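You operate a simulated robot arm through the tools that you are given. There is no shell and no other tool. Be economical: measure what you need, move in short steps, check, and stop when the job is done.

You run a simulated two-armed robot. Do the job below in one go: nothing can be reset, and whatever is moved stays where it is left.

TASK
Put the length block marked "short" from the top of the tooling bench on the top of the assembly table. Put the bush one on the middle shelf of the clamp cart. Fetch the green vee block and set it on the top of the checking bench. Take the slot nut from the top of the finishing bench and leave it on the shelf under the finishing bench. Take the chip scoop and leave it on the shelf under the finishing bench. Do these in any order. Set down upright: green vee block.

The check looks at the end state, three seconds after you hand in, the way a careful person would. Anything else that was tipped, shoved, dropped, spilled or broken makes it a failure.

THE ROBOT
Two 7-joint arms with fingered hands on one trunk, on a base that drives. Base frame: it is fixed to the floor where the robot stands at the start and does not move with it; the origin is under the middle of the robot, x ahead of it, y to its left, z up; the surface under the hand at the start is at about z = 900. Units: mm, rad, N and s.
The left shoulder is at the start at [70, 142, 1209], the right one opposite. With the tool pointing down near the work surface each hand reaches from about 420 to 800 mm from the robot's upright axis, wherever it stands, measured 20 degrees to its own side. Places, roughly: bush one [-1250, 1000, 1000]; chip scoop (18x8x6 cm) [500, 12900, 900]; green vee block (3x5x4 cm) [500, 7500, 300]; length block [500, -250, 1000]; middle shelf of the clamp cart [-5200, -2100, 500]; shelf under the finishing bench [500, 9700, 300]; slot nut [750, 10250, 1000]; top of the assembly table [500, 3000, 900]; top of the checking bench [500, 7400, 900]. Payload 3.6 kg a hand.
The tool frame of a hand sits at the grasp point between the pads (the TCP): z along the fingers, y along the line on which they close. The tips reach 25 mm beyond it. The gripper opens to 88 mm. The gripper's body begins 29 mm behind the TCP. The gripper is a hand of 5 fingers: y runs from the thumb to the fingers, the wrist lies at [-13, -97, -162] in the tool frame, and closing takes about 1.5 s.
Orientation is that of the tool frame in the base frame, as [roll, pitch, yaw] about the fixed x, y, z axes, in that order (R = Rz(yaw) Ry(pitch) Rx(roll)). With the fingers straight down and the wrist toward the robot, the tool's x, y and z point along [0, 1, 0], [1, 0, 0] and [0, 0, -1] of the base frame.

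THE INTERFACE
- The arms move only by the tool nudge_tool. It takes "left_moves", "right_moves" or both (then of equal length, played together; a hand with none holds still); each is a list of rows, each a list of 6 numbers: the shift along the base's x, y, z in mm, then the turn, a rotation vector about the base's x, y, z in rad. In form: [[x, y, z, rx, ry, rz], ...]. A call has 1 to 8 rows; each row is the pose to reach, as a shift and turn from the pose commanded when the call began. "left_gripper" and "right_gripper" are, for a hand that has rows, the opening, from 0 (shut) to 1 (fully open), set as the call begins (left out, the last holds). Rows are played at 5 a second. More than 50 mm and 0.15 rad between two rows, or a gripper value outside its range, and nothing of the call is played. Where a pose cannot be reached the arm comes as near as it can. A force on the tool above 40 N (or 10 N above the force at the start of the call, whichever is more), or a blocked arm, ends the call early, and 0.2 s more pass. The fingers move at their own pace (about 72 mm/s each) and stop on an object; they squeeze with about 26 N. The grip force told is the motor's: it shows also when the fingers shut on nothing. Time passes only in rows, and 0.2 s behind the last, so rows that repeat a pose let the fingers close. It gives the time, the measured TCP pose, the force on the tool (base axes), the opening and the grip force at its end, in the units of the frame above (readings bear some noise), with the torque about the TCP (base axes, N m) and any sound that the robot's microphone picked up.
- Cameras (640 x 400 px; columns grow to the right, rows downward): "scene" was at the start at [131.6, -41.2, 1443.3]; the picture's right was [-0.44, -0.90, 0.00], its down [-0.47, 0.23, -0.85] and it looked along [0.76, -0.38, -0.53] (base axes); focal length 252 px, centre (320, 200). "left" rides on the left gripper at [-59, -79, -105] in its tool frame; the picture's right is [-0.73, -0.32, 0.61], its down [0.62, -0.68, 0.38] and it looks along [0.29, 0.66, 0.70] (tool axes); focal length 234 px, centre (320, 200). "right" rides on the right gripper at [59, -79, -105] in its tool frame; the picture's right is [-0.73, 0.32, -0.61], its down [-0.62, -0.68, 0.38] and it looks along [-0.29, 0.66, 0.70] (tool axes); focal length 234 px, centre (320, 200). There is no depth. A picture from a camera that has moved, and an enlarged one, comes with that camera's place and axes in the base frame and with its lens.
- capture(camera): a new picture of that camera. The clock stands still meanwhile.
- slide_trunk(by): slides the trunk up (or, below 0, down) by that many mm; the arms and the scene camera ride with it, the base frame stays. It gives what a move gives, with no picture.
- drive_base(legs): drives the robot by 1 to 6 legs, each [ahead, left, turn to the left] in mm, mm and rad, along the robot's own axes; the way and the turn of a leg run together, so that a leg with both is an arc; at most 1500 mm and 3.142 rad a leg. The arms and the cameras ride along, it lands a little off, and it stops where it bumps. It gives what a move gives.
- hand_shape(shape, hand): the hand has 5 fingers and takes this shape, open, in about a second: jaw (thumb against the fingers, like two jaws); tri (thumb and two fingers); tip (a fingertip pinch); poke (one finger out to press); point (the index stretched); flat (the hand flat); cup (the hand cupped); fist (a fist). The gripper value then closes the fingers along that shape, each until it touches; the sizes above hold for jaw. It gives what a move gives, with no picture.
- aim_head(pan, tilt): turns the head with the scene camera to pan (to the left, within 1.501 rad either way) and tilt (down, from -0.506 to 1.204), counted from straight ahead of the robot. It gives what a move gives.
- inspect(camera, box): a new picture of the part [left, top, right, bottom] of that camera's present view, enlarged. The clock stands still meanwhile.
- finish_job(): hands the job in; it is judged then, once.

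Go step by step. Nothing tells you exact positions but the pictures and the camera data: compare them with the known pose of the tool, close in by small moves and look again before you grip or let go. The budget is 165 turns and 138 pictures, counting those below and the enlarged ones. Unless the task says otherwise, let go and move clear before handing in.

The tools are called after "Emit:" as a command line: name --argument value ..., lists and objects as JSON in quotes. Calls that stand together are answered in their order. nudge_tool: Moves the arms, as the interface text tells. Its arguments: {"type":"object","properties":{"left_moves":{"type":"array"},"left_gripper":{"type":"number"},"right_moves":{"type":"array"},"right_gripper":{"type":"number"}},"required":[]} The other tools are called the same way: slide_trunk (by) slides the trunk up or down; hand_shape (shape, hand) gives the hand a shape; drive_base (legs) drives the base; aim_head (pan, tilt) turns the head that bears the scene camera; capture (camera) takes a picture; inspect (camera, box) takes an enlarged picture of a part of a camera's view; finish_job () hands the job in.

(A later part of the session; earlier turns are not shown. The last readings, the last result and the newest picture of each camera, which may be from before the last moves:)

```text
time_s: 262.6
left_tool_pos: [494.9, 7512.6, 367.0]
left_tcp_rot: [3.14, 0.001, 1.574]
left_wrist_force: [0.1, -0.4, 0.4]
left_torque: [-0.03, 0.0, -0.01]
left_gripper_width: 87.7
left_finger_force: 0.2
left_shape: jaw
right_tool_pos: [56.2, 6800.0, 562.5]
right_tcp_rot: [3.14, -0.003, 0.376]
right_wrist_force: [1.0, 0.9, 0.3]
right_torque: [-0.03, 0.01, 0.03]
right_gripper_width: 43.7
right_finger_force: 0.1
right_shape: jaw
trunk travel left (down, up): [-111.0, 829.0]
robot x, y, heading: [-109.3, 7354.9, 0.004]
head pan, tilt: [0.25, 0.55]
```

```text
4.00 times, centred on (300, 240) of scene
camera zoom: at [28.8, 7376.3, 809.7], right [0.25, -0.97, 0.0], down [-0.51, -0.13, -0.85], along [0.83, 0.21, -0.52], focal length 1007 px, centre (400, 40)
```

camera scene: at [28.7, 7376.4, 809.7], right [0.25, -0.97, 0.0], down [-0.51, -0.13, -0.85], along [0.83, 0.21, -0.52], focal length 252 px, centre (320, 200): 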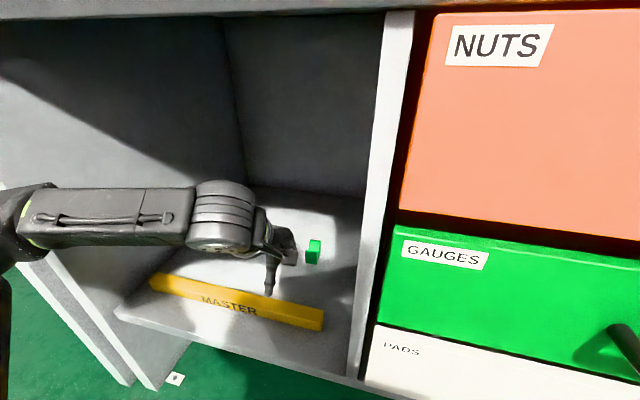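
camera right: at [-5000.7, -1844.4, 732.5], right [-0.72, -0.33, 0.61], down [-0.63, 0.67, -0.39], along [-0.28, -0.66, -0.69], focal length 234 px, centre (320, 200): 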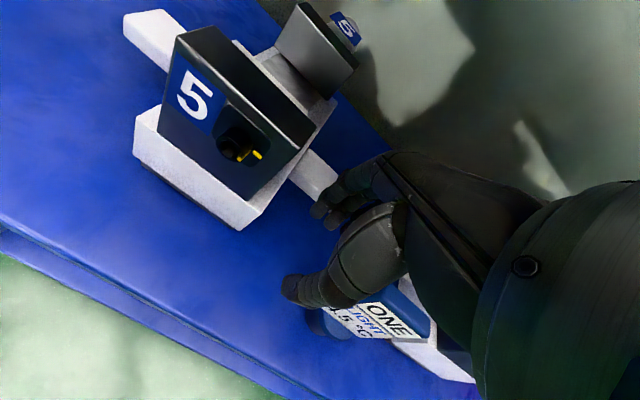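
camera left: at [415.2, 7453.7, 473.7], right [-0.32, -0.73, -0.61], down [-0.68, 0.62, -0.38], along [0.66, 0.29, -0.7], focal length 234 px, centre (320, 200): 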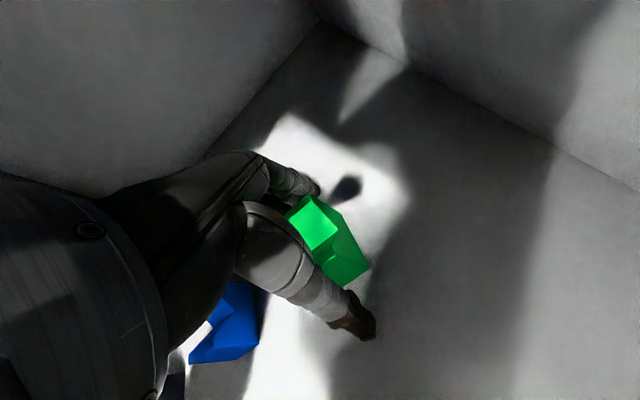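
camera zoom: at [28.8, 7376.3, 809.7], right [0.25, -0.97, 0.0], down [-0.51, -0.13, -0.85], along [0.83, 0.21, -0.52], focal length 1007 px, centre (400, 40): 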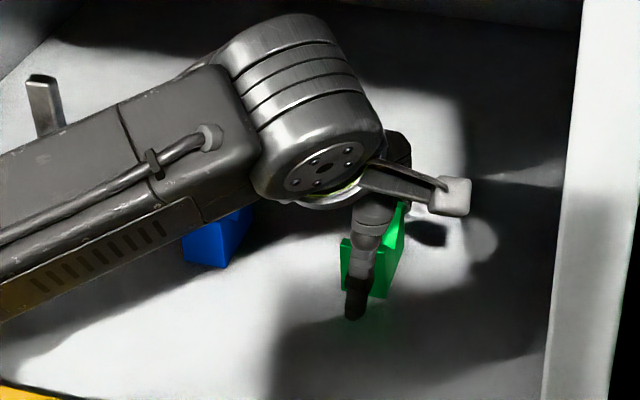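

The thumb is in front and the fingers behind the block. I will shift 4 mm in -y, close, and lift a little.

Emit:
nudge_tool --left_moves '[[0, -4, 0, 0, 0, 0]]'

Emit:
nudge_tool --left_moves '[[0, 0, 0, 0, 0, 0], [0, 0, 0, 0, 0, 0], [0, 0, 0, 0, 0, 0], [0, 0, 0, 0, 0, 0], [0, 0, 0, 0, 0, 0], [0, 0, 0, 0, 0, 0], [0, 0, 0, 0, 0, 0], [0, 0, 0, 0, 0, 0]]' --left_gripper 0

Emit:
nudge_tool --left_moves '[[0, 0, 30, 0, 0, 0], [0, 0, 70, 0, 0, 0], [0, 0, 110, 0, 0, 0]]'

Emit:
capture --camera "left"

```text
time_s: 263.1
left_tool_pos: [494.2, 7509.8, 367.6]
left_tcp_rot: [-3.14, 0.001, 1.57]
left_wrist_force: [0.5, -0.8, 0.1]
left_torque: [-0.02, 0.02, -0.01]
left_gripper_width: 87.7
left_finger_force: 0.0
left_shape: jaw
right_tool_pos: [55.9, 6802.4, 563.4]
right_tcp_rot: [3.138, -0.001, 0.376]
right_wrist_force: [1.1, 0.2, 0.1]
right_torque: [0.03, -0.02, -0.03]
right_gripper_width: 43.7
right_finger_force: 0.0
right_shape: jaw
trunk travel left (down, up): [-111.0, 829.0]
robot x, y, heading: [-106.5, 7353.6, 0.008]
head pan, tilt: [0.25, 0.55]
```

```text
time_s: 264.9
left_tool_pos: [494.6, 7509.3, 367.6]
left_tcp_rot: [-3.14, 0.0, 1.571]
left_wrist_force: [0.1, 1.1, 0.2]
left_torque: [0.0, 0.03, -0.01]
left_gripper_width: 44.1
left_finger_force: 26.5
left_shape: jaw
right_tool_pos: [56.5, 6801.6, 562.5]
right_tcp_rot: [3.141, -0.003, 0.376]
right_wrist_force: [-0.4, -0.2, -0.7]
right_torque: [0.01, -0.01, 0.0]
right_gripper_width: 44.1
right_finger_force: 0.1
right_shape: jaw
trunk travel left (down, up): [-111.0, 829.0]
robot x, y, heading: [-110.4, 7356.5, 0.0]
head pan, tilt: [0.25, 0.55]
```

```text
time_s: 265.6
left_tool_pos: [494.0, 7508.6, 478.8]
left_tcp_rot: [-3.138, -0.001, 1.572]
left_wrist_force: [-0.7, -0.1, -3.0]
left_torque: [-0.05, 0.01, -0.05]
left_gripper_width: 44.3
left_finger_force: 25.7
left_shape: jaw
right_tool_pos: [57.5, 6801.4, 561.7]
right_tcp_rot: [3.139, -0.001, 0.376]
right_wrist_force: [1.1, 0.6, -0.8]
right_torque: [0.02, 0.01, 0.02]
right_gripper_width: 43.8
right_finger_force: 0.1
right_shape: jaw
trunk travel left (down, up): [-111.0, 829.0]
robot x, y, heading: [-109.1, 7357.8, 0.003]
head pan, tilt: [0.25, 0.55]
```

```text
52 pictures are left
camera left: at [415.4, 7449.4, 584.5], right [-0.32, -0.73, -0.61], down [-0.68, 0.62, -0.38], along [0.65, 0.29, -0.7], focal length 234 px, centre (320, 200)
```

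left: 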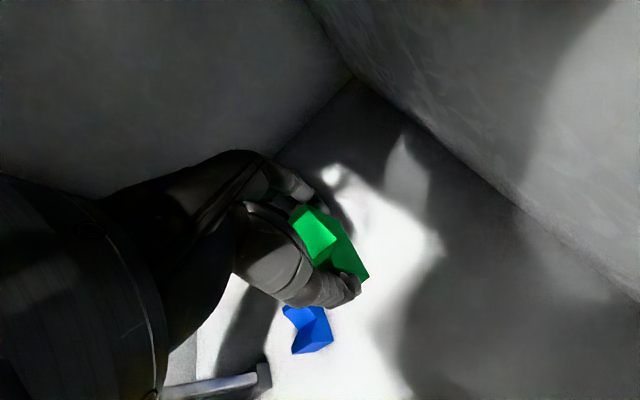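

The vee block is held upright. I will retract, back out of the bay, and raise the trunk.

Emit:
nudge_tool --left_moves '[[-40, 3, 2, 0, 0, 0], [-80, 6, 4, 0, 0, 0], [-120, 10, 6, 0, 0, 0], [-160, 13, 6, 0, 0, 0]]'

Emit:
drive_base --legs '[[-480, 0, 0]]'

Emit:
slide_trunk --by 400

Emit:
slide_trunk --by 220

Emit:
aim_head --pan 0.3 --tilt 0.55

Emit:
capture --camera "scene"

```text
time_s: 266.6
left_tool_pos: [332.3, 7521.6, 483.2]
left_tcp_rot: [3.141, -0.001, 1.571]
left_wrist_force: [0.2, 0.3, -4.2]
left_torque: [-0.05, -0.01, 0.03]
left_gripper_width: 43.9
left_finger_force: 25.9
left_shape: jaw
right_tool_pos: [58.0, 6801.3, 562.2]
right_tcp_rot: [3.14, -0.004, 0.375]
right_wrist_force: [-0.5, -0.2, -0.5]
right_torque: [-0.01, -0.04, -0.02]
right_gripper_width: 43.7
right_finger_force: 0.0
right_shape: jaw
trunk travel left (down, up): [-111.0, 829.0]
robot x, y, heading: [-108.7, 7352.9, 0.002]
head pan, tilt: [0.25, 0.55]
```

```text
time_s: 269.5
left_tool_pos: [-151.0, 7520.2, 483.7]
left_tcp_rot: [-3.14, 0.0, 1.573]
left_wrist_force: [0.2, -0.7, -3.9]
left_torque: [-0.01, 0.0, -0.01]
left_gripper_width: 43.8
left_finger_force: 26.2
left_shape: jaw
right_tool_pos: [-425.7, 6800.9, 562.9]
right_tcp_rot: [3.14, -0.002, 0.377]
right_wrist_force: [-0.7, 0.4, -0.4]
right_torque: [0.04, -0.01, -0.02]
right_gripper_width: 43.8
right_finger_force: 0.0
right_shape: jaw
trunk travel left (down, up): [-111.0, 829.0]
robot x, y, heading: [-592.6, 7355.7, 0.006]
head pan, tilt: [0.25, 0.55]
```

```text
time_s: 273.4
left_tool_pos: [-151.3, 7519.6, 883.5]
left_tcp_rot: [-3.14, 0.0, 1.573]
left_wrist_force: [0.5, 0.2, -3.6]
left_torque: [-0.03, 0.01, 0.0]
left_gripper_width: 43.8
left_finger_force: 25.7
left_shape: jaw
right_tool_pos: [-425.6, 6799.8, 961.9]
right_tcp_rot: [3.141, -0.003, 0.378]
right_wrist_force: [-0.4, 0.4, -0.2]
right_torque: [-0.02, 0.01, 0.06]
right_gripper_width: 43.7
right_finger_force: 0.1
right_shape: jaw
trunk travel left (down, up): [-511.0, 429.0]
robot x, y, heading: [-591.9, 7352.3, 0.008]
head pan, tilt: [0.25, 0.55]
```

```text
time_s: 275.7
left_tool_pos: [-152.1, 7520.2, 1104.0]
left_tcp_rot: [-3.14, -0.001, 1.572]
left_wrist_force: [-0.4, 1.0, -3.5]
left_torque: [-0.05, 0.02, 0.02]
left_gripper_width: 44.1
left_finger_force: 25.6
left_shape: jaw
right_tool_pos: [-425.0, 6799.4, 1182.1]
right_tcp_rot: [3.14, 0.0, 0.377]
right_wrist_force: [-0.4, 0.0, 0.7]
right_torque: [-0.04, 0.0, 0.0]
right_gripper_width: 43.7
right_finger_force: 0.1
right_shape: jaw
trunk travel left (down, up): [-731.0, 209.0]
robot x, y, heading: [-592.2, 7351.9, 0.004]
head pan, tilt: [0.25, 0.55]
```

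```text
time_s: 276.3
left_tool_pos: [-150.1, 7521.6, 1102.8]
left_tcp_rot: [-3.139, 0.001, 1.573]
left_wrist_force: [-0.4, 0.3, -3.9]
left_torque: [-0.01, -0.01, -0.01]
left_gripper_width: 44.0
left_finger_force: 25.6
left_shape: jaw
right_tool_pos: [-425.0, 6801.5, 1182.5]
right_tcp_rot: [3.14, -0.001, 0.376]
right_wrist_force: [-0.3, 0.2, -0.2]
right_torque: [0.0, -0.02, 0.01]
right_gripper_width: 43.9
right_finger_force: 0.0
right_shape: jaw
trunk travel left (down, up): [-731.0, 209.0]
robot x, y, heading: [-588.7, 7356.2, 0.002]
head pan, tilt: [0.3, 0.55]
```

```text
51 pictures are left
camera scene: at [-455.6, 7379.7, 1429.6], right [0.3, -0.95, 0.0], down [-0.5, -0.16, -0.85], along [0.81, 0.25, -0.52], focal length 252 px, centre (320, 200)
```

scene: 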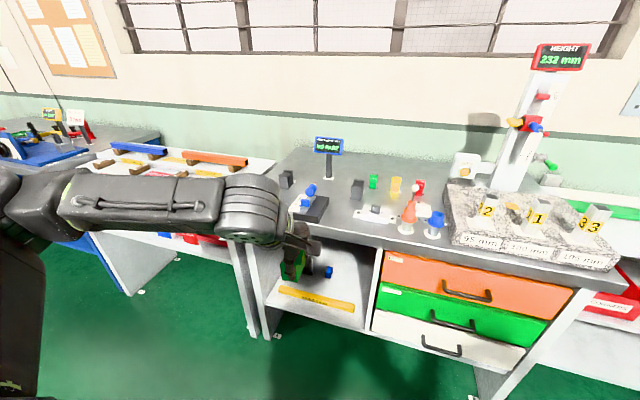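

I will set the vee block at about [290, 7815] on the free front-left of the bench top. I will drive there and look down.

Emit:
drive_base --legs '[[0, 292, 0], [360, 0, 0]]'

Emit:
aim_head --pan 0.2 --tilt 0.75

Emit:
capture --camera "scene"

Emit:
capture --camera "left"

```text
time_s: 280.2
left_tool_pos: [195.8, 7824.7, 1103.5]
left_tcp_rot: [3.142, 0.0, 1.579]
left_wrist_force: [-0.2, 0.0, -2.6]
left_torque: [-0.02, -0.02, -0.02]
left_gripper_width: 44.1
left_finger_force: 25.4
left_shape: jaw
right_tool_pos: [-74.2, 7101.0, 1183.0]
right_tcp_rot: [3.138, -0.002, 0.384]
right_wrist_force: [-0.5, -0.2, -0.2]
right_torque: [0.01, 0.0, 0.02]
right_gripper_width: 44.0
right_finger_force: 0.0
right_shape: jaw
trunk travel left (down, up): [-731.0, 209.0]
robot x, y, heading: [-246.4, 7654.2, 0.01]
head pan, tilt: [0.3, 0.55]
```

```text
time_s: 280.9
left_tool_pos: [195.8, 7824.2, 1103.9]
left_tcp_rot: [-3.139, 0.0, 1.579]
left_wrist_force: [-0.4, 0.8, -3.8]
left_torque: [-0.05, 0.02, -0.03]
left_gripper_width: 44.5
left_finger_force: 26.1
left_shape: jaw
right_tool_pos: [-72.7, 7101.9, 1181.2]
right_tcp_rot: [3.14, -0.002, 0.384]
right_wrist_force: [-0.2, 0.8, -0.1]
right_torque: [-0.02, 0.02, -0.01]
right_gripper_width: 43.7
right_finger_force: 0.1
right_shape: jaw
trunk travel left (down, up): [-731.0, 209.0]
robot x, y, heading: [-244.9, 7657.1, 0.011]
head pan, tilt: [0.201, 0.75]
```

```text
50 pictures are left
camera scene: at [-111.8, 7671.5, 1412.2], right [0.21, -0.98, 0.0], down [-0.67, -0.14, -0.73], along [0.71, 0.15, -0.68], focal length 252 px, centre (320, 200)
```

scene: 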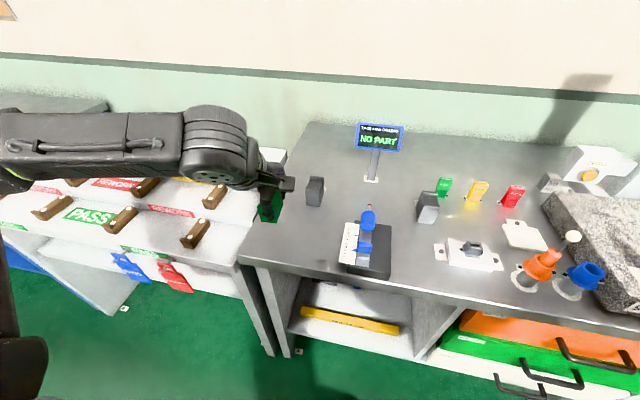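

```text
49 pictures are left
camera left: at [117.5, 7764.4, 1209.7], right [-0.32, -0.73, -0.61], down [-0.69, 0.62, -0.38], along [0.65, 0.3, -0.7], focal length 234 px, centre (320, 200)
```

left: 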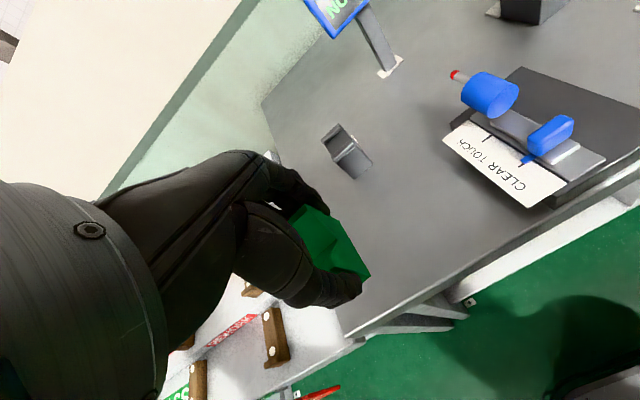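

The spot at [270, 7805] is free between the card, the grey gauge (x≥400) and the bench's left edge (y≈7928). I will bring the block down to z 955.

Emit:
nudge_tool --left_moves '[[37, -10, -5, 0, 0, 0], [74, -20, -20, 0, 0, 0], [74, -20, -60, 0, 0, 0], [74, -20, -100, 0, 0, 0], [74, -20, -130, 0, 0, 0], [74, -20, -149, 0, 0, 0]]'

Emit:
capture --camera "left"

Emit:
inspect --camera "scene" --box '[200, 140, 400, 300]'

```text
time_s: 282.4
left_tool_pos: [269.1, 7805.1, 957.0]
left_tcp_rot: [3.139, -0.001, 1.58]
left_wrist_force: [3.8, 0.5, 6.8]
left_torque: [0.08, -0.04, -0.06]
left_gripper_width: 43.9
left_finger_force: 26.4
left_shape: jaw
right_tool_pos: [-74.8, 7102.6, 1181.8]
right_tcp_rot: [3.138, -0.003, 0.384]
right_wrist_force: [-0.3, 0.8, -0.4]
right_torque: [0.03, 0.01, 0.01]
right_gripper_width: 43.8
right_finger_force: 0.1
right_shape: jaw
trunk travel left (down, up): [-731.0, 209.0]
robot x, y, heading: [-242.6, 7654.6, 0.007]
head pan, tilt: [0.201, 0.75]
```

```text
48 pictures are left
camera left: at [190.3, 7744.5, 1062.7], right [-0.31, -0.73, -0.61], down [-0.69, 0.62, -0.39], along [0.66, 0.3, -0.69], focal length 234 px, centre (320, 200)
```

left: 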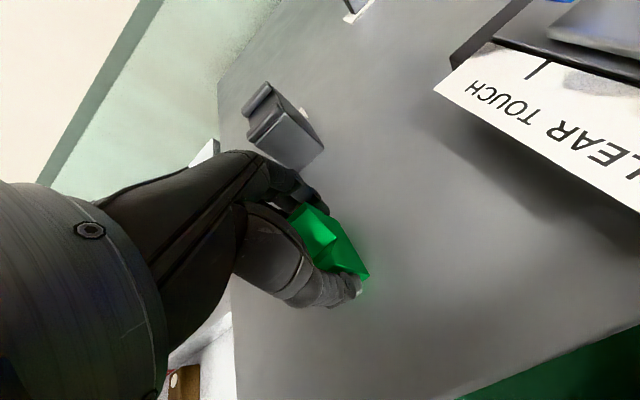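

```text
2.50 times, centred on (300, 220) of scene
camera zoom: at [-114.2, 7671.1, 1412.7], right [0.21, -0.98, 0.0], down [-0.67, -0.14, -0.73], along [0.72, 0.15, -0.68], focal length 629 px, centre (370, 150)
```

zoom: 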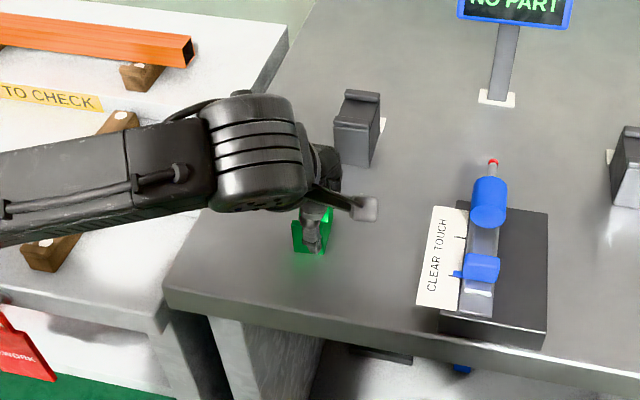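

Contact already shows at TCP z 957 (+7 N), so this bench top is about z 926. The block sits flat; I will open and rise.

Emit:
nudge_tool --left_moves '[[0, 0, 1, 0, 0, 0], [0, 0, 1, 0, 0, 0], [0, 0, 1, 0, 0, 0], [0, 0, 1, 0, 0, 0], [0, 0, 1, 0, 0, 0]]' --left_gripper 0.95

Emit:
nudge_tool --left_moves '[[0, 0, 30, 0, 0, 0], [0, 0, 70, 0, 0, 0], [0, 0, 115, 0, 0, 0], [0, 0, 160, 0, 0, 0], [0, 0, 205, 0, 0, 0], [-30, 0, 225, 0, 0, 0]]'

Emit:
inspect --camera "scene" --box '[200, 140, 400, 300]'

```text
time_s: 283.6
left_tool_pos: [269.8, 7804.2, 955.8]
left_tcp_rot: [-3.14, -0.001, 1.58]
left_wrist_force: [-0.2, 0.0, 0.4]
left_torque: [-0.04, 0.01, 0.0]
left_gripper_width: 83.2
left_finger_force: 0.0
left_shape: jaw
right_tool_pos: [-73.9, 7102.4, 1181.7]
right_tcp_rot: [3.136, -0.002, 0.384]
right_wrist_force: [-0.8, 0.1, -0.3]
right_torque: [0.01, -0.01, 0.01]
right_gripper_width: 44.0
right_finger_force: 0.0
right_shape: jaw
trunk travel left (down, up): [-731.0, 209.0]
robot x, y, heading: [-247.7, 7652.9, 0.008]
head pan, tilt: [0.201, 0.75]
```

```text
time_s: 284.9
left_tool_pos: [237.4, 7803.2, 1180.8]
left_tcp_rot: [-3.141, 0.001, 1.58]
left_wrist_force: [0.2, -0.2, -0.5]
left_torque: [0.03, -0.02, 0.02]
left_gripper_width: 83.3
left_finger_force: 0.0
left_shape: jaw
right_tool_pos: [-75.9, 7102.5, 1183.2]
right_tcp_rot: [3.137, -0.004, 0.383]
right_wrist_force: [0.9, 0.0, 0.7]
right_torque: [0.01, 0.01, 0.0]
right_gripper_width: 43.7
right_finger_force: 0.1
right_shape: jaw
trunk travel left (down, up): [-731.0, 209.0]
robot x, y, heading: [-246.9, 7653.7, 0.007]
head pan, tilt: [0.201, 0.75]
```

```text
2.50 times, centred on (300, 220) of scene
camera zoom: at [-115.2, 7671.3, 1412.4], right [0.21, -0.98, 0.0], down [-0.67, -0.14, -0.73], along [0.72, 0.15, -0.68], focal length 629 px, centre (370, 150)
```

zoom: 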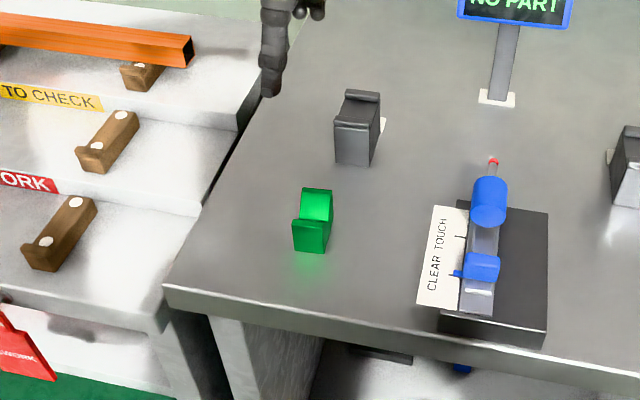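

The vee block stands upright on the checking bench. Next is the finishing bench: I will back off and strafe to y≈9950.

Emit:
drive_base --legs '[[-420, 0, 0], [0, 1200, 0], [0, 1100, 0]]'

Emit:
aim_head --pan 0.0 --tilt 0.5

Emit:
capture --camera "scene"

```text
time_s: 298.3
left_tool_pos: [-250.0, 10082.4, 1181.7]
left_tcp_rot: [-3.14, 0.001, 1.606]
left_wrist_force: [-0.3, -0.2, -0.7]
left_torque: [-0.03, 0.01, -0.01]
left_gripper_width: 83.2
left_finger_force: 0.1
left_shape: jaw
right_tool_pos: [-544.7, 9372.7, 1182.2]
right_tcp_rot: [3.139, -0.002, 0.413]
right_wrist_force: [-0.3, -0.2, 0.4]
right_torque: [0.01, -0.01, 0.02]
right_gripper_width: 43.4
right_finger_force: 0.0
right_shape: jaw
trunk travel left (down, up): [-731.0, 209.0]
robot x, y, heading: [-729.3, 9922.3, 0.034]
head pan, tilt: [0.201, 0.75]
```

```text
time_s: 299.1
left_tool_pos: [-249.8, 10082.5, 1181.2]
left_tcp_rot: [-3.141, 0.0, 1.607]
left_wrist_force: [0.5, 0.1, -0.1]
left_torque: [-0.01, 0.0, 0.0]
left_gripper_width: 83.1
left_finger_force: 0.0
left_shape: jaw
right_tool_pos: [-545.0, 9373.7, 1182.3]
right_tcp_rot: [3.138, -0.002, 0.412]
right_wrist_force: [0.0, -0.5, 0.3]
right_torque: [-0.01, -0.01, 0.02]
right_gripper_width: 43.8
right_finger_force: 0.0
right_shape: jaw
trunk travel left (down, up): [-731.0, 209.0]
robot x, y, heading: [-730.5, 9921.0, 0.034]
head pan, tilt: [0.0, 0.499]
```

```text
45 pictures are left
camera scene: at [-588.9, 9925.0, 1434.2], right [0.04, -1.0, 0.0], down [-0.48, -0.02, -0.88], along [0.88, 0.03, -0.48], focal length 252 px, centre (320, 200)
```

scene: 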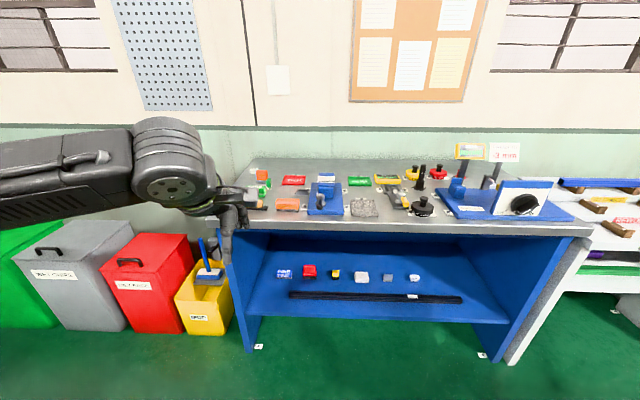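

The finishing bench is in view. I will enlarge its top to find the slot nut, and the shelf below.

Emit:
inspect --camera "scene" --box '[225, 145, 445, 235]'

Emit:
inspect --camera "scene" --box '[235, 150, 335, 220]'

Emit:
inspect --camera "scene" --box '[230, 230, 520, 340]'

```text
2.91 times, centred on (335, 190) of scene
camera zoom: at [-588.9, 9925.0, 1434.2], right [0.04, -1.0, 0.0], down [-0.48, -0.02, -0.88], along [0.88, 0.03, -0.48], focal length 732 px, centre (276, 229)
```

zoom: 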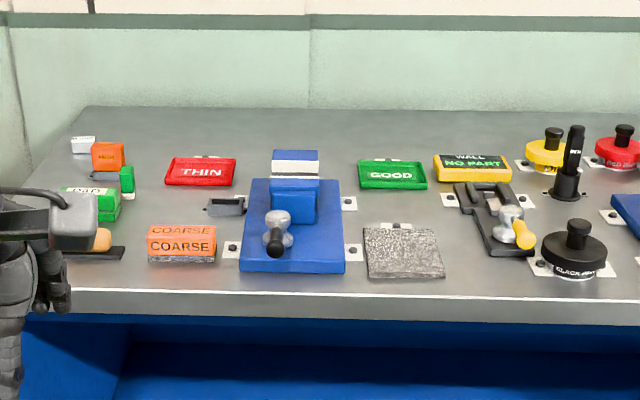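

```text
5.71 times, centred on (285, 185) of scene
camera zoom: at [-588.9, 9925.0, 1434.2], right [0.04, -1.0, 0.0], down [-0.48, -0.02, -0.88], along [0.88, 0.03, -0.48], focal length 1438 px, centre (520, 286)
```

zoom: 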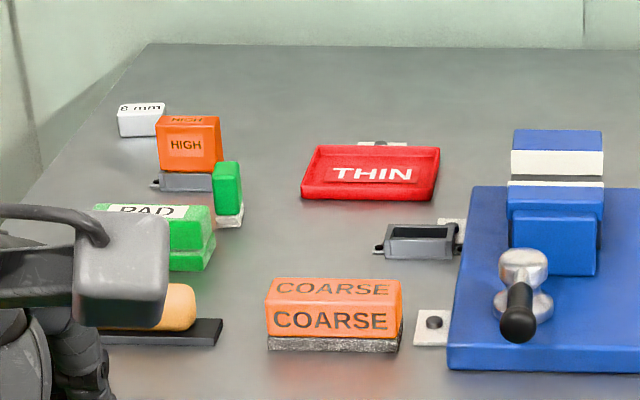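

```text
2.21 times, centred on (375, 285) of scene
camera zoom: at [-588.9, 9925.0, 1434.2], right [0.04, -1.0, 0.0], down [-0.48, -0.02, -0.88], along [0.88, 0.03, -0.48], focal length 556 px, centre (199, 12)
```

zoom: 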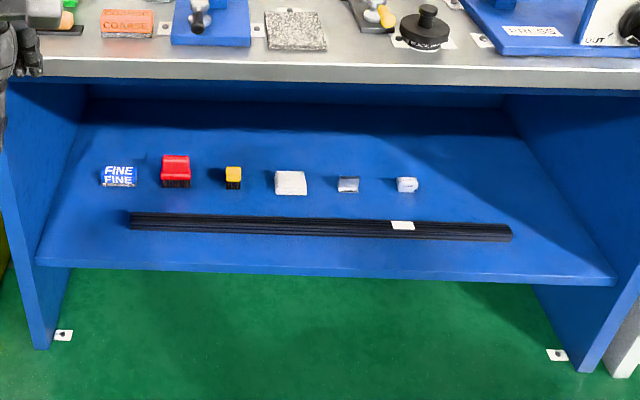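

The white/metal piece marked "8 mm" at about [632, 10316] fits the slot nut's hint. I will drive closer to identify it before gripping.

Emit:
drive_base --legs '[[0, 190, -0.034], [700, 0, 0]]'

Emit:
aim_head --pan 0.2 --tilt 0.6

Emit:
capture --camera "left"

Emit:
capture --camera "scene"

```text
time_s: 304.1
left_tool_pos: [440.9, 10258.5, 1181.6]
left_tcp_rot: [-3.14, 0.0, 1.574]
left_wrist_force: [0.5, 0.6, 0.2]
left_torque: [0.03, -0.01, 0.0]
left_gripper_width: 83.3
left_finger_force: 0.1
left_shape: jaw
right_tool_pos: [124.8, 9560.5, 1181.7]
right_tcp_rot: [3.138, -0.001, 0.379]
right_wrist_force: [0.2, -0.7, -0.7]
right_torque: [0.0, -0.04, -0.02]
right_gripper_width: 43.7
right_finger_force: 0.1
right_shape: jaw
trunk travel left (down, up): [-731.0, 209.0]
robot x, y, heading: [-45.4, 10114.8, 0.005]
head pan, tilt: [0.0, 0.499]
```

```text
time_s: 304.8
left_tool_pos: [443.4, 10258.9, 1180.6]
left_tcp_rot: [-3.14, 0.001, 1.576]
left_wrist_force: [-0.5, -1.1, 0.4]
left_torque: [0.02, 0.02, 0.01]
left_gripper_width: 83.4
left_finger_force: 0.1
left_shape: jaw
right_tool_pos: [125.4, 9559.9, 1182.3]
right_tcp_rot: [3.139, -0.002, 0.38]
right_wrist_force: [-0.1, -0.9, -0.5]
right_torque: [0.02, -0.01, -0.03]
right_gripper_width: 44.1
right_finger_force: 0.0
right_shape: jaw
trunk travel left (down, up): [-731.0, 209.0]
robot x, y, heading: [-45.3, 10111.8, 0.002]
head pan, tilt: [0.201, 0.6]
```

```text
41 pictures are left
camera left: at [363.5, 10199.9, 1287.4], right [-0.32, -0.73, -0.61], down [-0.68, 0.62, -0.38], along [0.65, 0.29, -0.7], focal length 234 px, centre (320, 200)
```

left: 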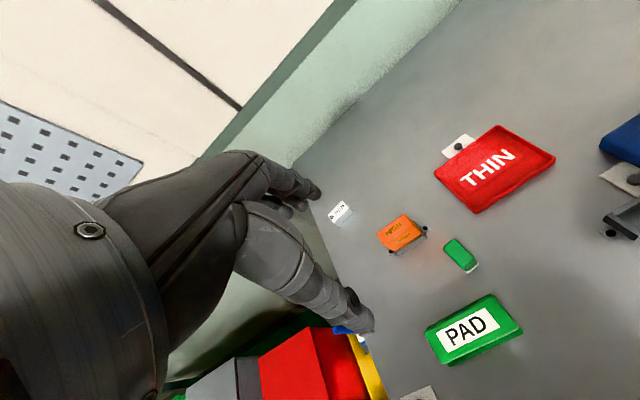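

```text
40 pictures are left
camera scene: at [94.7, 10129.8, 1425.1], right [0.2, -0.98, 0.0], down [-0.55, -0.12, -0.83], along [0.81, 0.17, -0.56], focal length 252 px, centre (320, 200)
```

scene: 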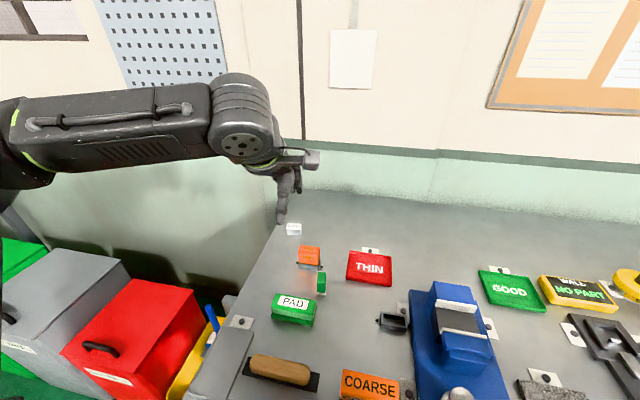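

Emit:
inspect --camera "left" --box '[300, 170, 460, 280]'

Emit:
inspect --camera "scene" --box '[250, 200, 370, 310]'

```text
3.64 times, centred on (380, 225) of left
camera zoom: at [363.5, 10199.9, 1287.4], right [-0.32, -0.73, -0.61], down [-0.68, 0.62, -0.38], along [0.65, 0.29, -0.7], focal length 852 px, centre (102, 109)
```

zoom: 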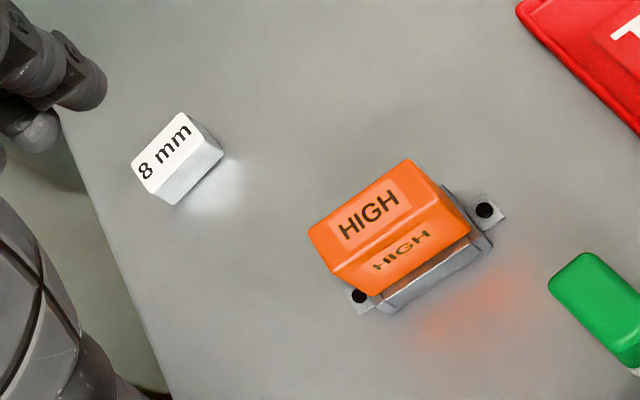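

```text
3.64 times, centred on (310, 255) of scene
camera zoom: at [94.7, 10129.8, 1425.1], right [0.2, -0.98, 0.0], down [-0.55, -0.12, -0.83], along [0.81, 0.17, -0.56], focal length 915 px, centre (356, 0)
```

zoom: 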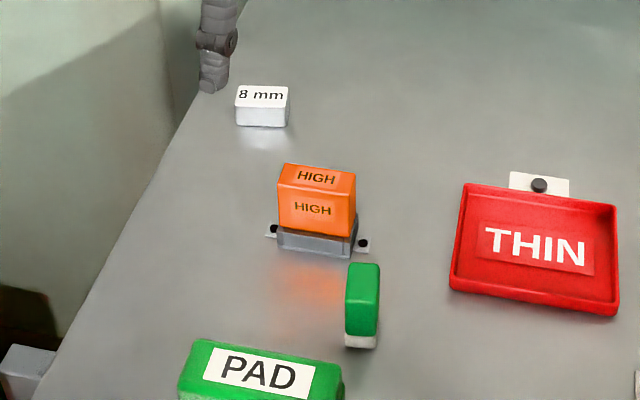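

The "8 mm" block at about [628, 10319], top z≈950, is the only piece matching the slot nut's place. I will bring the left hand above it.

Emit:
nudge_tool --left_moves '[[35, 12, -10, 0, 0, 0], [70, 24, -25, 0, 0, 0], [105, 36, -45, 0, 0, 0], [140, 48, -65, 0, 0, 0], [165, 56, -95, 0, 0, 0], [184, 60, -125, 0, 0, 0]]' --left_gripper 0.75

Emit:
capture --camera "left"

Emit:
inspect --camera "scene" --box '[230, 150, 350, 270]'

```text
time_s: 306.2
left_tool_pos: [624.2, 10319.6, 1057.0]
left_tcp_rot: [-3.139, 0.0, 1.574]
left_wrist_force: [0.3, -0.5, 0.7]
left_torque: [0.01, -0.01, -0.02]
left_gripper_width: 66.3
left_finger_force: 0.1
left_shape: jaw
right_tool_pos: [126.4, 9558.3, 1182.9]
right_tcp_rot: [-3.142, -0.001, 0.38]
right_wrist_force: [1.0, 0.8, 0.5]
right_torque: [0.0, 0.01, -0.01]
right_gripper_width: 43.9
right_finger_force: 0.0
right_shape: jaw
trunk travel left (down, up): [-731.0, 209.0]
robot x, y, heading: [-40.9, 10113.7, 0.006]
head pan, tilt: [0.201, 0.6]
```

```text
37 pictures are left
camera left: at [545.5, 10259.8, 1163.1], right [-0.32, -0.73, -0.61], down [-0.68, 0.62, -0.38], along [0.65, 0.29, -0.7], focal length 234 px, centre (320, 200)
```

left: 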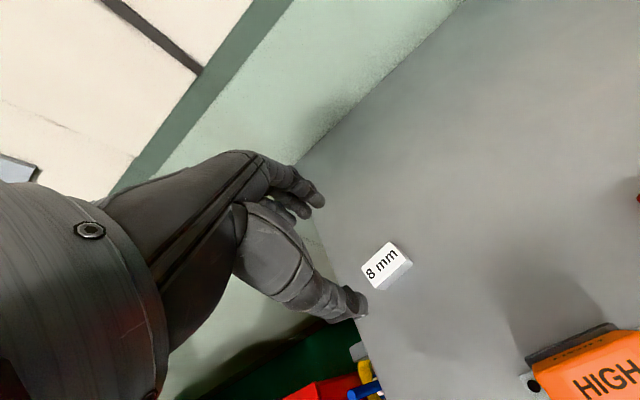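

```text
3.33 times, centred on (290, 210) of scene
camera zoom: at [95.3, 10129.7, 1425.1], right [0.21, -0.98, 0.0], down [-0.55, -0.12, -0.82], along [0.81, 0.17, -0.57], focal length 839 px, centre (420, 167)
```

zoom: 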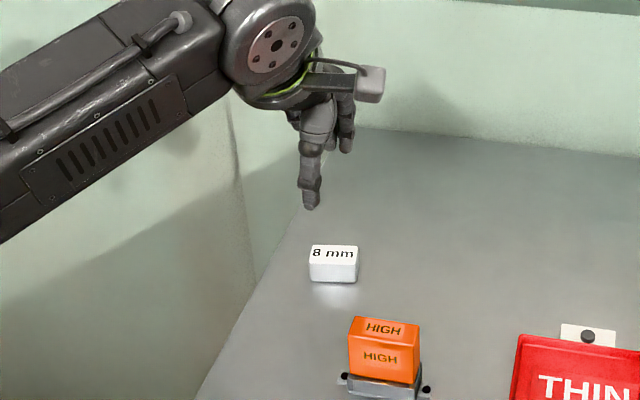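

The nut's top centre is at [632, 10318], z≈945. I will shift +6 mm and go down to z 958.

Emit:
nudge_tool --left_moves '[[6, -1, -30, 0, 0, 0], [6, -1, -60, 0, 0, 0], [6, -1, -85, 0, 0, 0], [6, -1, -99, 0, 0, 0]]'

Emit:
capture --camera "left"

Emit:
inspect --camera "scene" --box '[230, 150, 350, 270]'

```text
time_s: 307.2
left_tool_pos: [632.3, 10318.9, 956.7]
left_tcp_rot: [-3.14, -0.001, 1.575]
left_wrist_force: [1.2, -0.1, -0.5]
left_torque: [0.01, -0.03, 0.0]
left_gripper_width: 66.3
left_finger_force: 0.1
left_shape: jaw
right_tool_pos: [126.2, 9559.9, 1181.4]
right_tcp_rot: [3.138, -0.001, 0.378]
right_wrist_force: [0.0, 1.4, 0.5]
right_torque: [0.01, 0.02, 0.02]
right_gripper_width: 43.7
right_finger_force: 0.0
right_shape: jaw
trunk travel left (down, up): [-731.0, 209.0]
robot x, y, heading: [-45.3, 10113.7, 0.008]
head pan, tilt: [0.201, 0.6]
```

```text
35 pictures are left
camera left: at [553.0, 10258.8, 1062.9], right [-0.32, -0.73, -0.61], down [-0.68, 0.62, -0.38], along [0.65, 0.29, -0.7], focal length 234 px, centre (320, 200)
```

left: 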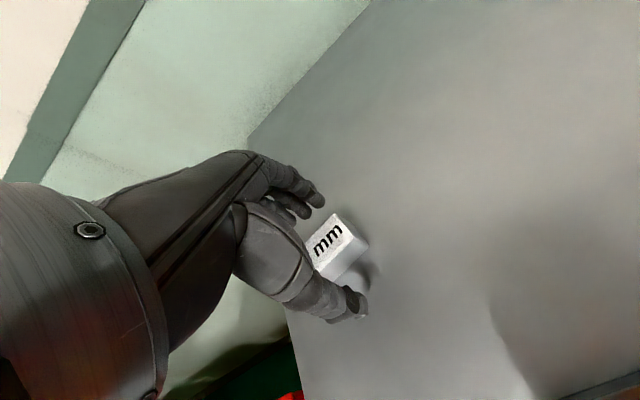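

```text
3.33 times, centred on (290, 210) of scene
camera zoom: at [94.7, 10129.8, 1425.1], right [0.21, -0.98, 0.0], down [-0.55, -0.12, -0.82], along [0.81, 0.17, -0.57], focal length 839 px, centre (420, 167)
```

zoom: 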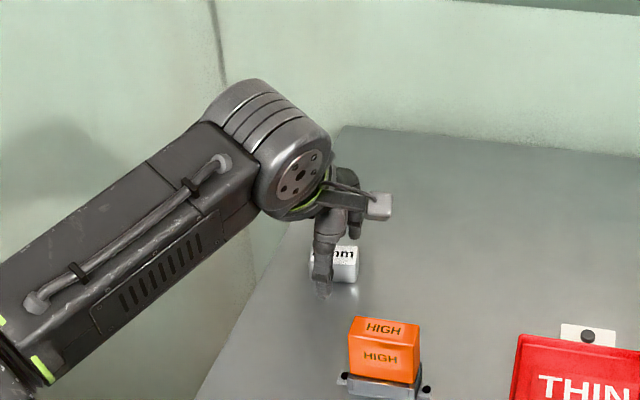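

The thumb is in front of the nut, about 8 mm too far left. I will shift in -y, close and lift.

Emit:
nudge_tool --left_moves '[[0, -8, -2, 0, 0, 0]]'

Emit:
nudge_tool --left_moves '[[0, 0, 0, 0, 0, 0], [0, 0, 0, 0, 0, 0], [0, 0, 0, 0, 0, 0], [0, 0, 0, 0, 0, 0], [0, 0, 0, 0, 0, 0], [0, 0, 0, 0, 0, 0], [0, 0, 0, 0, 0, 0], [0, 0, 0, 0, 0, 0]]' --left_gripper 0

Emit:
nudge_tool --left_moves '[[0, 0, 30, 0, 0, 0], [0, 0, 70, 0, 0, 0], [0, 0, 115, 0, 0, 0], [0, 0, 160, 0, 0, 0], [-30, 0, 190, 0, 0, 0]]'

Emit:
capture --camera "left"

```text
time_s: 307.6
left_tool_pos: [631.1, 10310.9, 954.4]
left_tcp_rot: [-3.141, 0.0, 1.575]
left_wrist_force: [0.6, 0.8, 0.3]
left_torque: [0.01, -0.01, 0.02]
left_gripper_width: 66.2
left_finger_force: 0.0
left_shape: jaw
right_tool_pos: [125.0, 9558.6, 1180.9]
right_tcp_rot: [3.14, -0.002, 0.378]
right_wrist_force: [-0.1, 0.9, 0.0]
right_torque: [0.03, -0.01, -0.04]
right_gripper_width: 43.7
right_finger_force: 0.1
right_shape: jaw
trunk travel left (down, up): [-731.0, 209.0]
robot x, y, heading: [-44.5, 10107.8, 0.004]
head pan, tilt: [0.201, 0.6]
```

```text
time_s: 309.4
left_tool_pos: [631.3, 10310.9, 954.4]
left_tcp_rot: [-3.141, 0.0, 1.574]
left_wrist_force: [-0.2, -0.2, -0.2]
left_torque: [0.0, 0.03, 0.01]
left_gripper_width: 20.5
left_finger_force: 25.6
left_shape: jaw
right_tool_pos: [124.0, 9559.1, 1182.4]
right_tcp_rot: [3.138, -0.002, 0.379]
right_wrist_force: [0.1, -0.2, 0.6]
right_torque: [0.02, 0.0, -0.01]
right_gripper_width: 43.7
right_finger_force: 0.1
right_shape: jaw
trunk travel left (down, up): [-731.0, 209.0]
robot x, y, heading: [-44.6, 10112.0, 0.007]
head pan, tilt: [0.201, 0.6]
```

```text
time_s: 310.6
left_tool_pos: [598.2, 10310.5, 1145.3]
left_tcp_rot: [-3.14, 0.0, 1.577]
left_wrist_force: [0.3, -1.0, -0.9]
left_torque: [0.0, -0.01, -0.03]
left_gripper_width: 20.8
left_finger_force: 26.1
left_shape: jaw
right_tool_pos: [122.9, 9559.2, 1182.1]
right_tcp_rot: [3.138, -0.001, 0.379]
right_wrist_force: [0.0, 0.0, -0.5]
right_torque: [0.02, -0.01, 0.03]
right_gripper_width: 43.8
right_finger_force: 0.2
right_shape: jaw
trunk travel left (down, up): [-731.0, 209.0]
robot x, y, heading: [-41.9, 10113.4, 0.005]
head pan, tilt: [0.201, 0.6]
```

```text
33 pictures are left
camera left: at [520.0, 10251.6, 1251.4], right [-0.32, -0.73, -0.61], down [-0.68, 0.62, -0.38], along [0.65, 0.29, -0.7], focal length 234 px, centre (320, 200)
```

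left: 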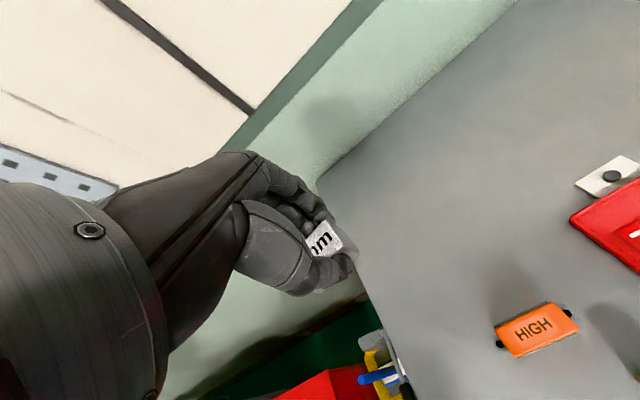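

The slot nut is held. I will back away, bring the right hand to the front again, and strafe to the chip scoop near y≈12900.

Emit:
nudge_tool --left_moves '[[-40, -5, 8, 0, 0, 0], [-80, -10, 16, 0, 0, 0], [-120, -20, 24, 0, 0, 0], [-150, -30, 30, 0, 0, 0]]'

Emit:
drive_base --legs '[[-650, 0, 0], [0, 1500, 0], [0, 1400, 0]]'

Emit:
nudge_tool --right_moves '[[25, 34, 2, 0, 0, 0.119], [50, 69, 4, 0, 0, 0.238], [75, 103, 6, 0, 0, 0.357], [100, 138, 8, 0, 0, 0.476], [125, 172, 10, 0, 0, 0.595], [150, 206, 12, 0, 0, 0.714], [175, 240, 14, 0, 0, 0.833], [200, 274, 16, 0, 0, 0.952]]' --right_gripper 1.0

Emit:
aim_head --pan -0.1 --tilt 0.5

Emit:
capture --camera "scene"

```text
time_s: 311.6
left_tool_pos: [449.7, 10279.4, 1177.9]
left_tcp_rot: [-3.141, 0.0, 1.575]
left_wrist_force: [-0.8, 0.3, -0.7]
left_torque: [-0.01, -0.01, -0.05]
left_gripper_width: 20.9
left_finger_force: 26.1
left_shape: jaw
right_tool_pos: [123.5, 9559.7, 1181.6]
right_tcp_rot: [3.139, -0.002, 0.377]
right_wrist_force: [0.0, -0.5, -0.1]
right_torque: [0.0, -0.02, -0.02]
right_gripper_width: 43.6
right_finger_force: 0.0
right_shape: jaw
trunk travel left (down, up): [-731.0, 209.0]
robot x, y, heading: [-42.8, 10113.4, 0.007]
head pan, tilt: [0.201, 0.6]
```

```text
time_s: 328.6
left_tool_pos: [-234.6, 13122.4, 1175.9]
left_tcp_rot: [-3.138, 0.0, 1.588]
left_wrist_force: [-0.5, -0.4, -0.4]
left_torque: [-0.01, 0.0, -0.02]
left_gripper_width: 20.6
left_finger_force: 26.5
left_shape: jaw
right_tool_pos: [-551.7, 12397.6, 1182.5]
right_tcp_rot: [3.141, -0.003, 0.393]
right_wrist_force: [0.5, 0.4, 0.6]
right_torque: [-0.01, 0.02, 0.0]
right_gripper_width: 44.0
right_finger_force: 0.0
right_shape: jaw
trunk travel left (down, up): [-731.0, 209.0]
robot x, y, heading: [-728.9, 12951.1, 0.015]
head pan, tilt: [0.201, 0.6]
```

```text
time_s: 330.4
left_tool_pos: [-234.1, 13124.3, 1176.2]
left_tcp_rot: [-3.138, 0.0, 1.587]
left_wrist_force: [0.9, -0.4, -1.0]
left_torque: [-0.02, 0.0, 0.04]
left_gripper_width: 21.0
left_finger_force: 25.6
left_shape: jaw
right_tool_pos: [-350.5, 12673.1, 1198.3]
right_tcp_rot: [3.141, 0.0, 1.344]
right_wrist_force: [-0.1, 0.6, 0.3]
right_torque: [-0.01, 0.05, 0.02]
right_gripper_width: 87.7
right_finger_force: 0.2
right_shape: jaw
trunk travel left (down, up): [-731.0, 209.0]
robot x, y, heading: [-728.2, 12947.7, 0.015]
head pan, tilt: [0.201, 0.6]
```

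```text
time_s: 331.1
left_tool_pos: [-235.5, 13122.3, 1176.4]
left_tcp_rot: [-3.139, 0.0, 1.59]
left_wrist_force: [0.1, -0.5, -0.5]
left_torque: [-0.01, 0.03, 0.0]
left_gripper_width: 20.9
left_finger_force: 25.7
left_shape: jaw
right_tool_pos: [-353.8, 12669.9, 1197.4]
right_tcp_rot: [3.137, -0.002, 1.343]
right_wrist_force: [-0.6, 1.1, -0.3]
right_torque: [-0.02, 0.03, -0.03]
right_gripper_width: 87.8
right_finger_force: 0.1
right_shape: jaw
trunk travel left (down, up): [-731.0, 209.0]
robot x, y, heading: [-728.8, 12946.1, 0.019]
head pan, tilt: [-0.099, 0.499]
```

```text
32 pictures are left
camera scene: at [-586.1, 12941.2, 1434.2], right [-0.08, -1.0, 0.0], down [-0.48, 0.04, -0.88], along [0.88, -0.07, -0.48], focal length 252 px, centre (320, 200)
```

scene: 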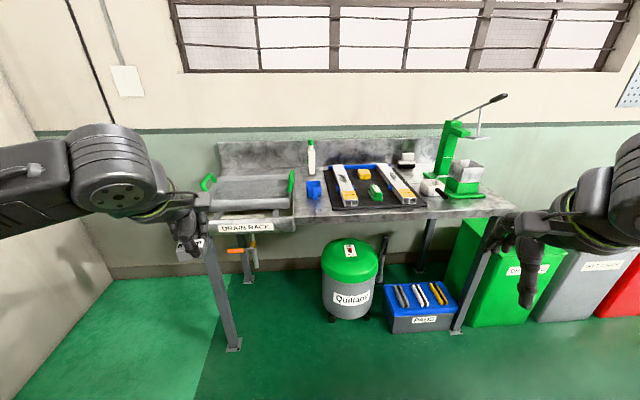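

This is a wash table with a drain rack and a mat. I will enlarge it to find the chip scoop.

Emit:
inspect --camera "scene" --box '[270, 130, 460, 230]'

```text
3.37 times, centred on (365, 180) of scene
camera zoom: at [-586.1, 12941.2, 1434.2], right [-0.08, -1.0, 0.0], down [-0.48, 0.04, -0.88], along [0.88, -0.07, -0.48], focal length 848 px, centre (168, 267)
```

zoom: 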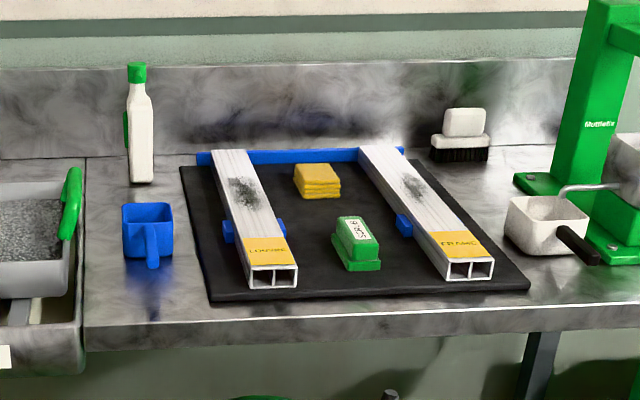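

The blue scoop with a handle at about [414, 12888] matches the hint. I will approach with the base turned to the left, so the right hand's wrist comes from the -y side and its fingers close across the handle.

Emit:
drive_base --legs '[[250, -330, 0], [0, 0, 0.78], [216, -222, 0]]'

Emit:
nudge_tool --right_moves '[[0, 0, -10, 0, 0, 0.1], [5, 10, -20, 0, 0, 0.2], [10, 20, -30, 0, 0, 0.35], [15, 30, -40, 0, 0, 0.5], [20, 40, -50, 0, 0, 0.65], [25, 50, -50, 0, 0, 0.8]]'

Emit:
aim_head --pan -0.3 --tilt 0.7

Emit:
capture --camera "scene"

Emit:
capture --camera "right"

```text
time_s: 337.4
left_tool_pos: [69.7, 13094.5, 1177.2]
left_tcp_rot: [-3.141, 0.002, 2.373]
left_wrist_force: [0.8, 0.3, -0.9]
left_torque: [-0.04, 0.01, 0.0]
left_gripper_width: 20.6
left_finger_force: 25.7
left_shape: jaw
right_tool_pos: [305.7, 12691.6, 1198.7]
right_tcp_rot: [3.139, -0.001, 2.129]
right_wrist_force: [-0.7, -0.3, -0.3]
right_torque: [0.04, -0.03, 0.03]
right_gripper_width: 87.6
right_finger_force: 0.1
right_shape: jaw
trunk travel left (down, up): [-731.0, 209.0]
robot x, y, heading: [-155.7, 12621.7, 0.807]
head pan, tilt: [-0.099, 0.499]
```

```text
time_s: 338.9
left_tool_pos: [71.0, 13094.1, 1175.3]
left_tcp_rot: [-3.139, 0.0, 2.371]
left_wrist_force: [0.6, 0.0, -0.5]
left_torque: [-0.03, -0.01, -0.01]
left_gripper_width: 20.6
left_finger_force: 26.2
left_shape: jaw
right_tool_pos: [332.5, 12741.9, 1146.6]
right_tcp_rot: [3.14, -0.002, 2.932]
right_wrist_force: [-0.1, 0.0, -0.2]
right_torque: [0.03, 0.01, 0.0]
right_gripper_width: 87.8
right_finger_force: 0.2
right_shape: jaw
trunk travel left (down, up): [-731.0, 209.0]
robot x, y, heading: [-155.1, 12622.6, 0.803]
head pan, tilt: [-0.099, 0.499]
```

```text
time_s: 339.6
left_tool_pos: [72.1, 13095.7, 1176.0]
left_tcp_rot: [-3.14, 0.0, 2.372]
left_wrist_force: [1.1, 0.3, -0.7]
left_torque: [0.01, -0.05, 0.02]
left_gripper_width: 20.9
left_finger_force: 26.6
left_shape: jaw
right_tool_pos: [330.9, 12741.2, 1148.6]
right_tcp_rot: [3.138, -0.002, 2.928]
right_wrist_force: [0.7, 0.4, 0.7]
right_torque: [-0.01, -0.01, -0.01]
right_gripper_width: 87.9
right_finger_force: 0.1
right_shape: jaw
trunk travel left (down, up): [-731.0, 209.0]
robot x, y, heading: [-156.7, 12619.5, 0.804]
head pan, tilt: [-0.3, 0.7]
```

```text
30 pictures are left
camera scene: at [-45.8, 12699.4, 1416.5], right [0.48, -0.88, 0.0], down [-0.56, -0.31, -0.77], along [0.67, 0.37, -0.64], focal length 252 px, centre (320, 200)
```

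scene: 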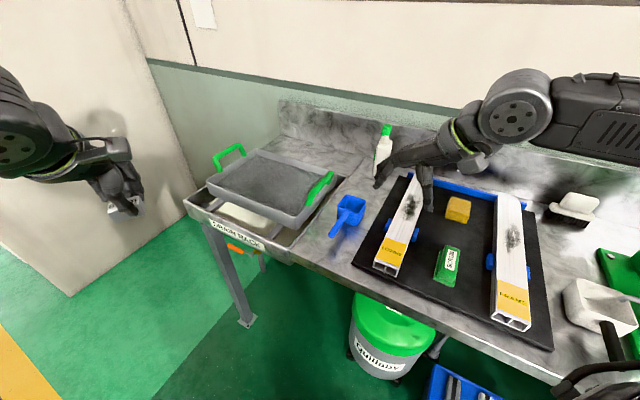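

```text
29 pictures are left
camera right: at [257.4, 12675.0, 1252.8], right [0.78, 0.16, 0.61], down [0.46, -0.8, -0.39], along [0.42, 0.58, -0.69], focal length 234 px, centre (320, 200)
```

right: 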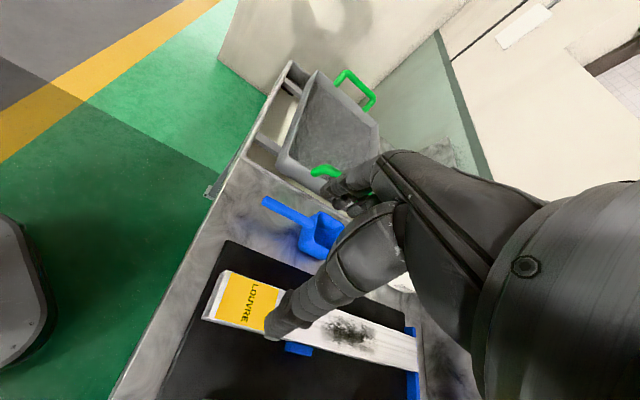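

The handle runs from about [347, 12884] to [427, 12882] at z≈930. I will bring the right hand to about 80 mm above its middle and straighten to yaw π.

Emit:
nudge_tool --right_moves '[[10, 30, -15, 0, 0, 0.05], [22, 65, -30, 0, 0, 0.1], [35, 100, -50, 0, 0, 0.15], [48, 130, -80, 0, 0, 0.21], [53, 143, -115, 0, 0, 0.21]]' --right_gripper 0.7

Emit:
capture --camera "right"

Emit:
inspect --camera "scene" --box '[280, 140, 440, 260]'

```text
time_s: 340.8
left_tool_pos: [70.1, 13094.8, 1175.5]
left_tcp_rot: [-3.14, -0.001, 2.37]
left_wrist_force: [-0.4, -0.5, -1.5]
left_torque: [0.01, -0.01, 0.02]
left_gripper_width: 20.7
left_finger_force: 25.7
left_shape: jaw
right_tool_pos: [384.1, 12884.6, 1033.5]
right_tcp_rot: [3.138, -0.003, 3.139]
right_wrist_force: [-0.4, -0.8, -0.6]
right_torque: [0.02, 0.01, -0.04]
right_gripper_width: 61.9
right_finger_force: 0.0
right_shape: jaw
trunk travel left (down, up): [-731.0, 209.0]
robot x, y, heading: [-158.3, 12621.0, 0.807]
head pan, tilt: [-0.3, 0.7]
```

```text
28 pictures are left
camera right: at [326.6, 12805.4, 1137.7], right [0.73, 0.32, 0.61], down [0.62, -0.68, -0.39], along [0.29, 0.66, -0.69], focal length 234 px, centre (320, 200)
```

right: 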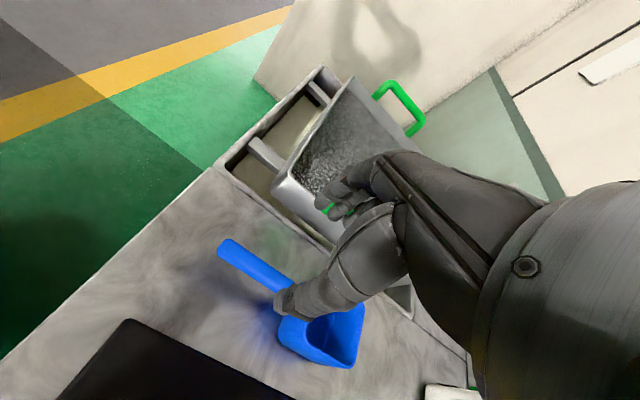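

```text
3.33 times, centred on (360, 200) of scene
camera zoom: at [-44.9, 12700.0, 1416.4], right [0.48, -0.88, 0.0], down [-0.56, -0.31, -0.76], along [0.67, 0.37, -0.64], focal length 839 px, centre (187, 200)
```

zoom: 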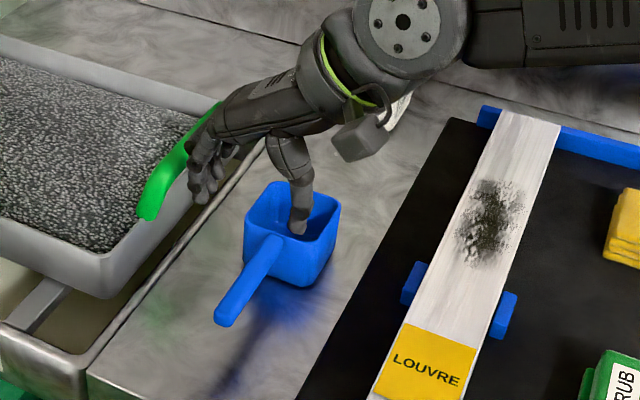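

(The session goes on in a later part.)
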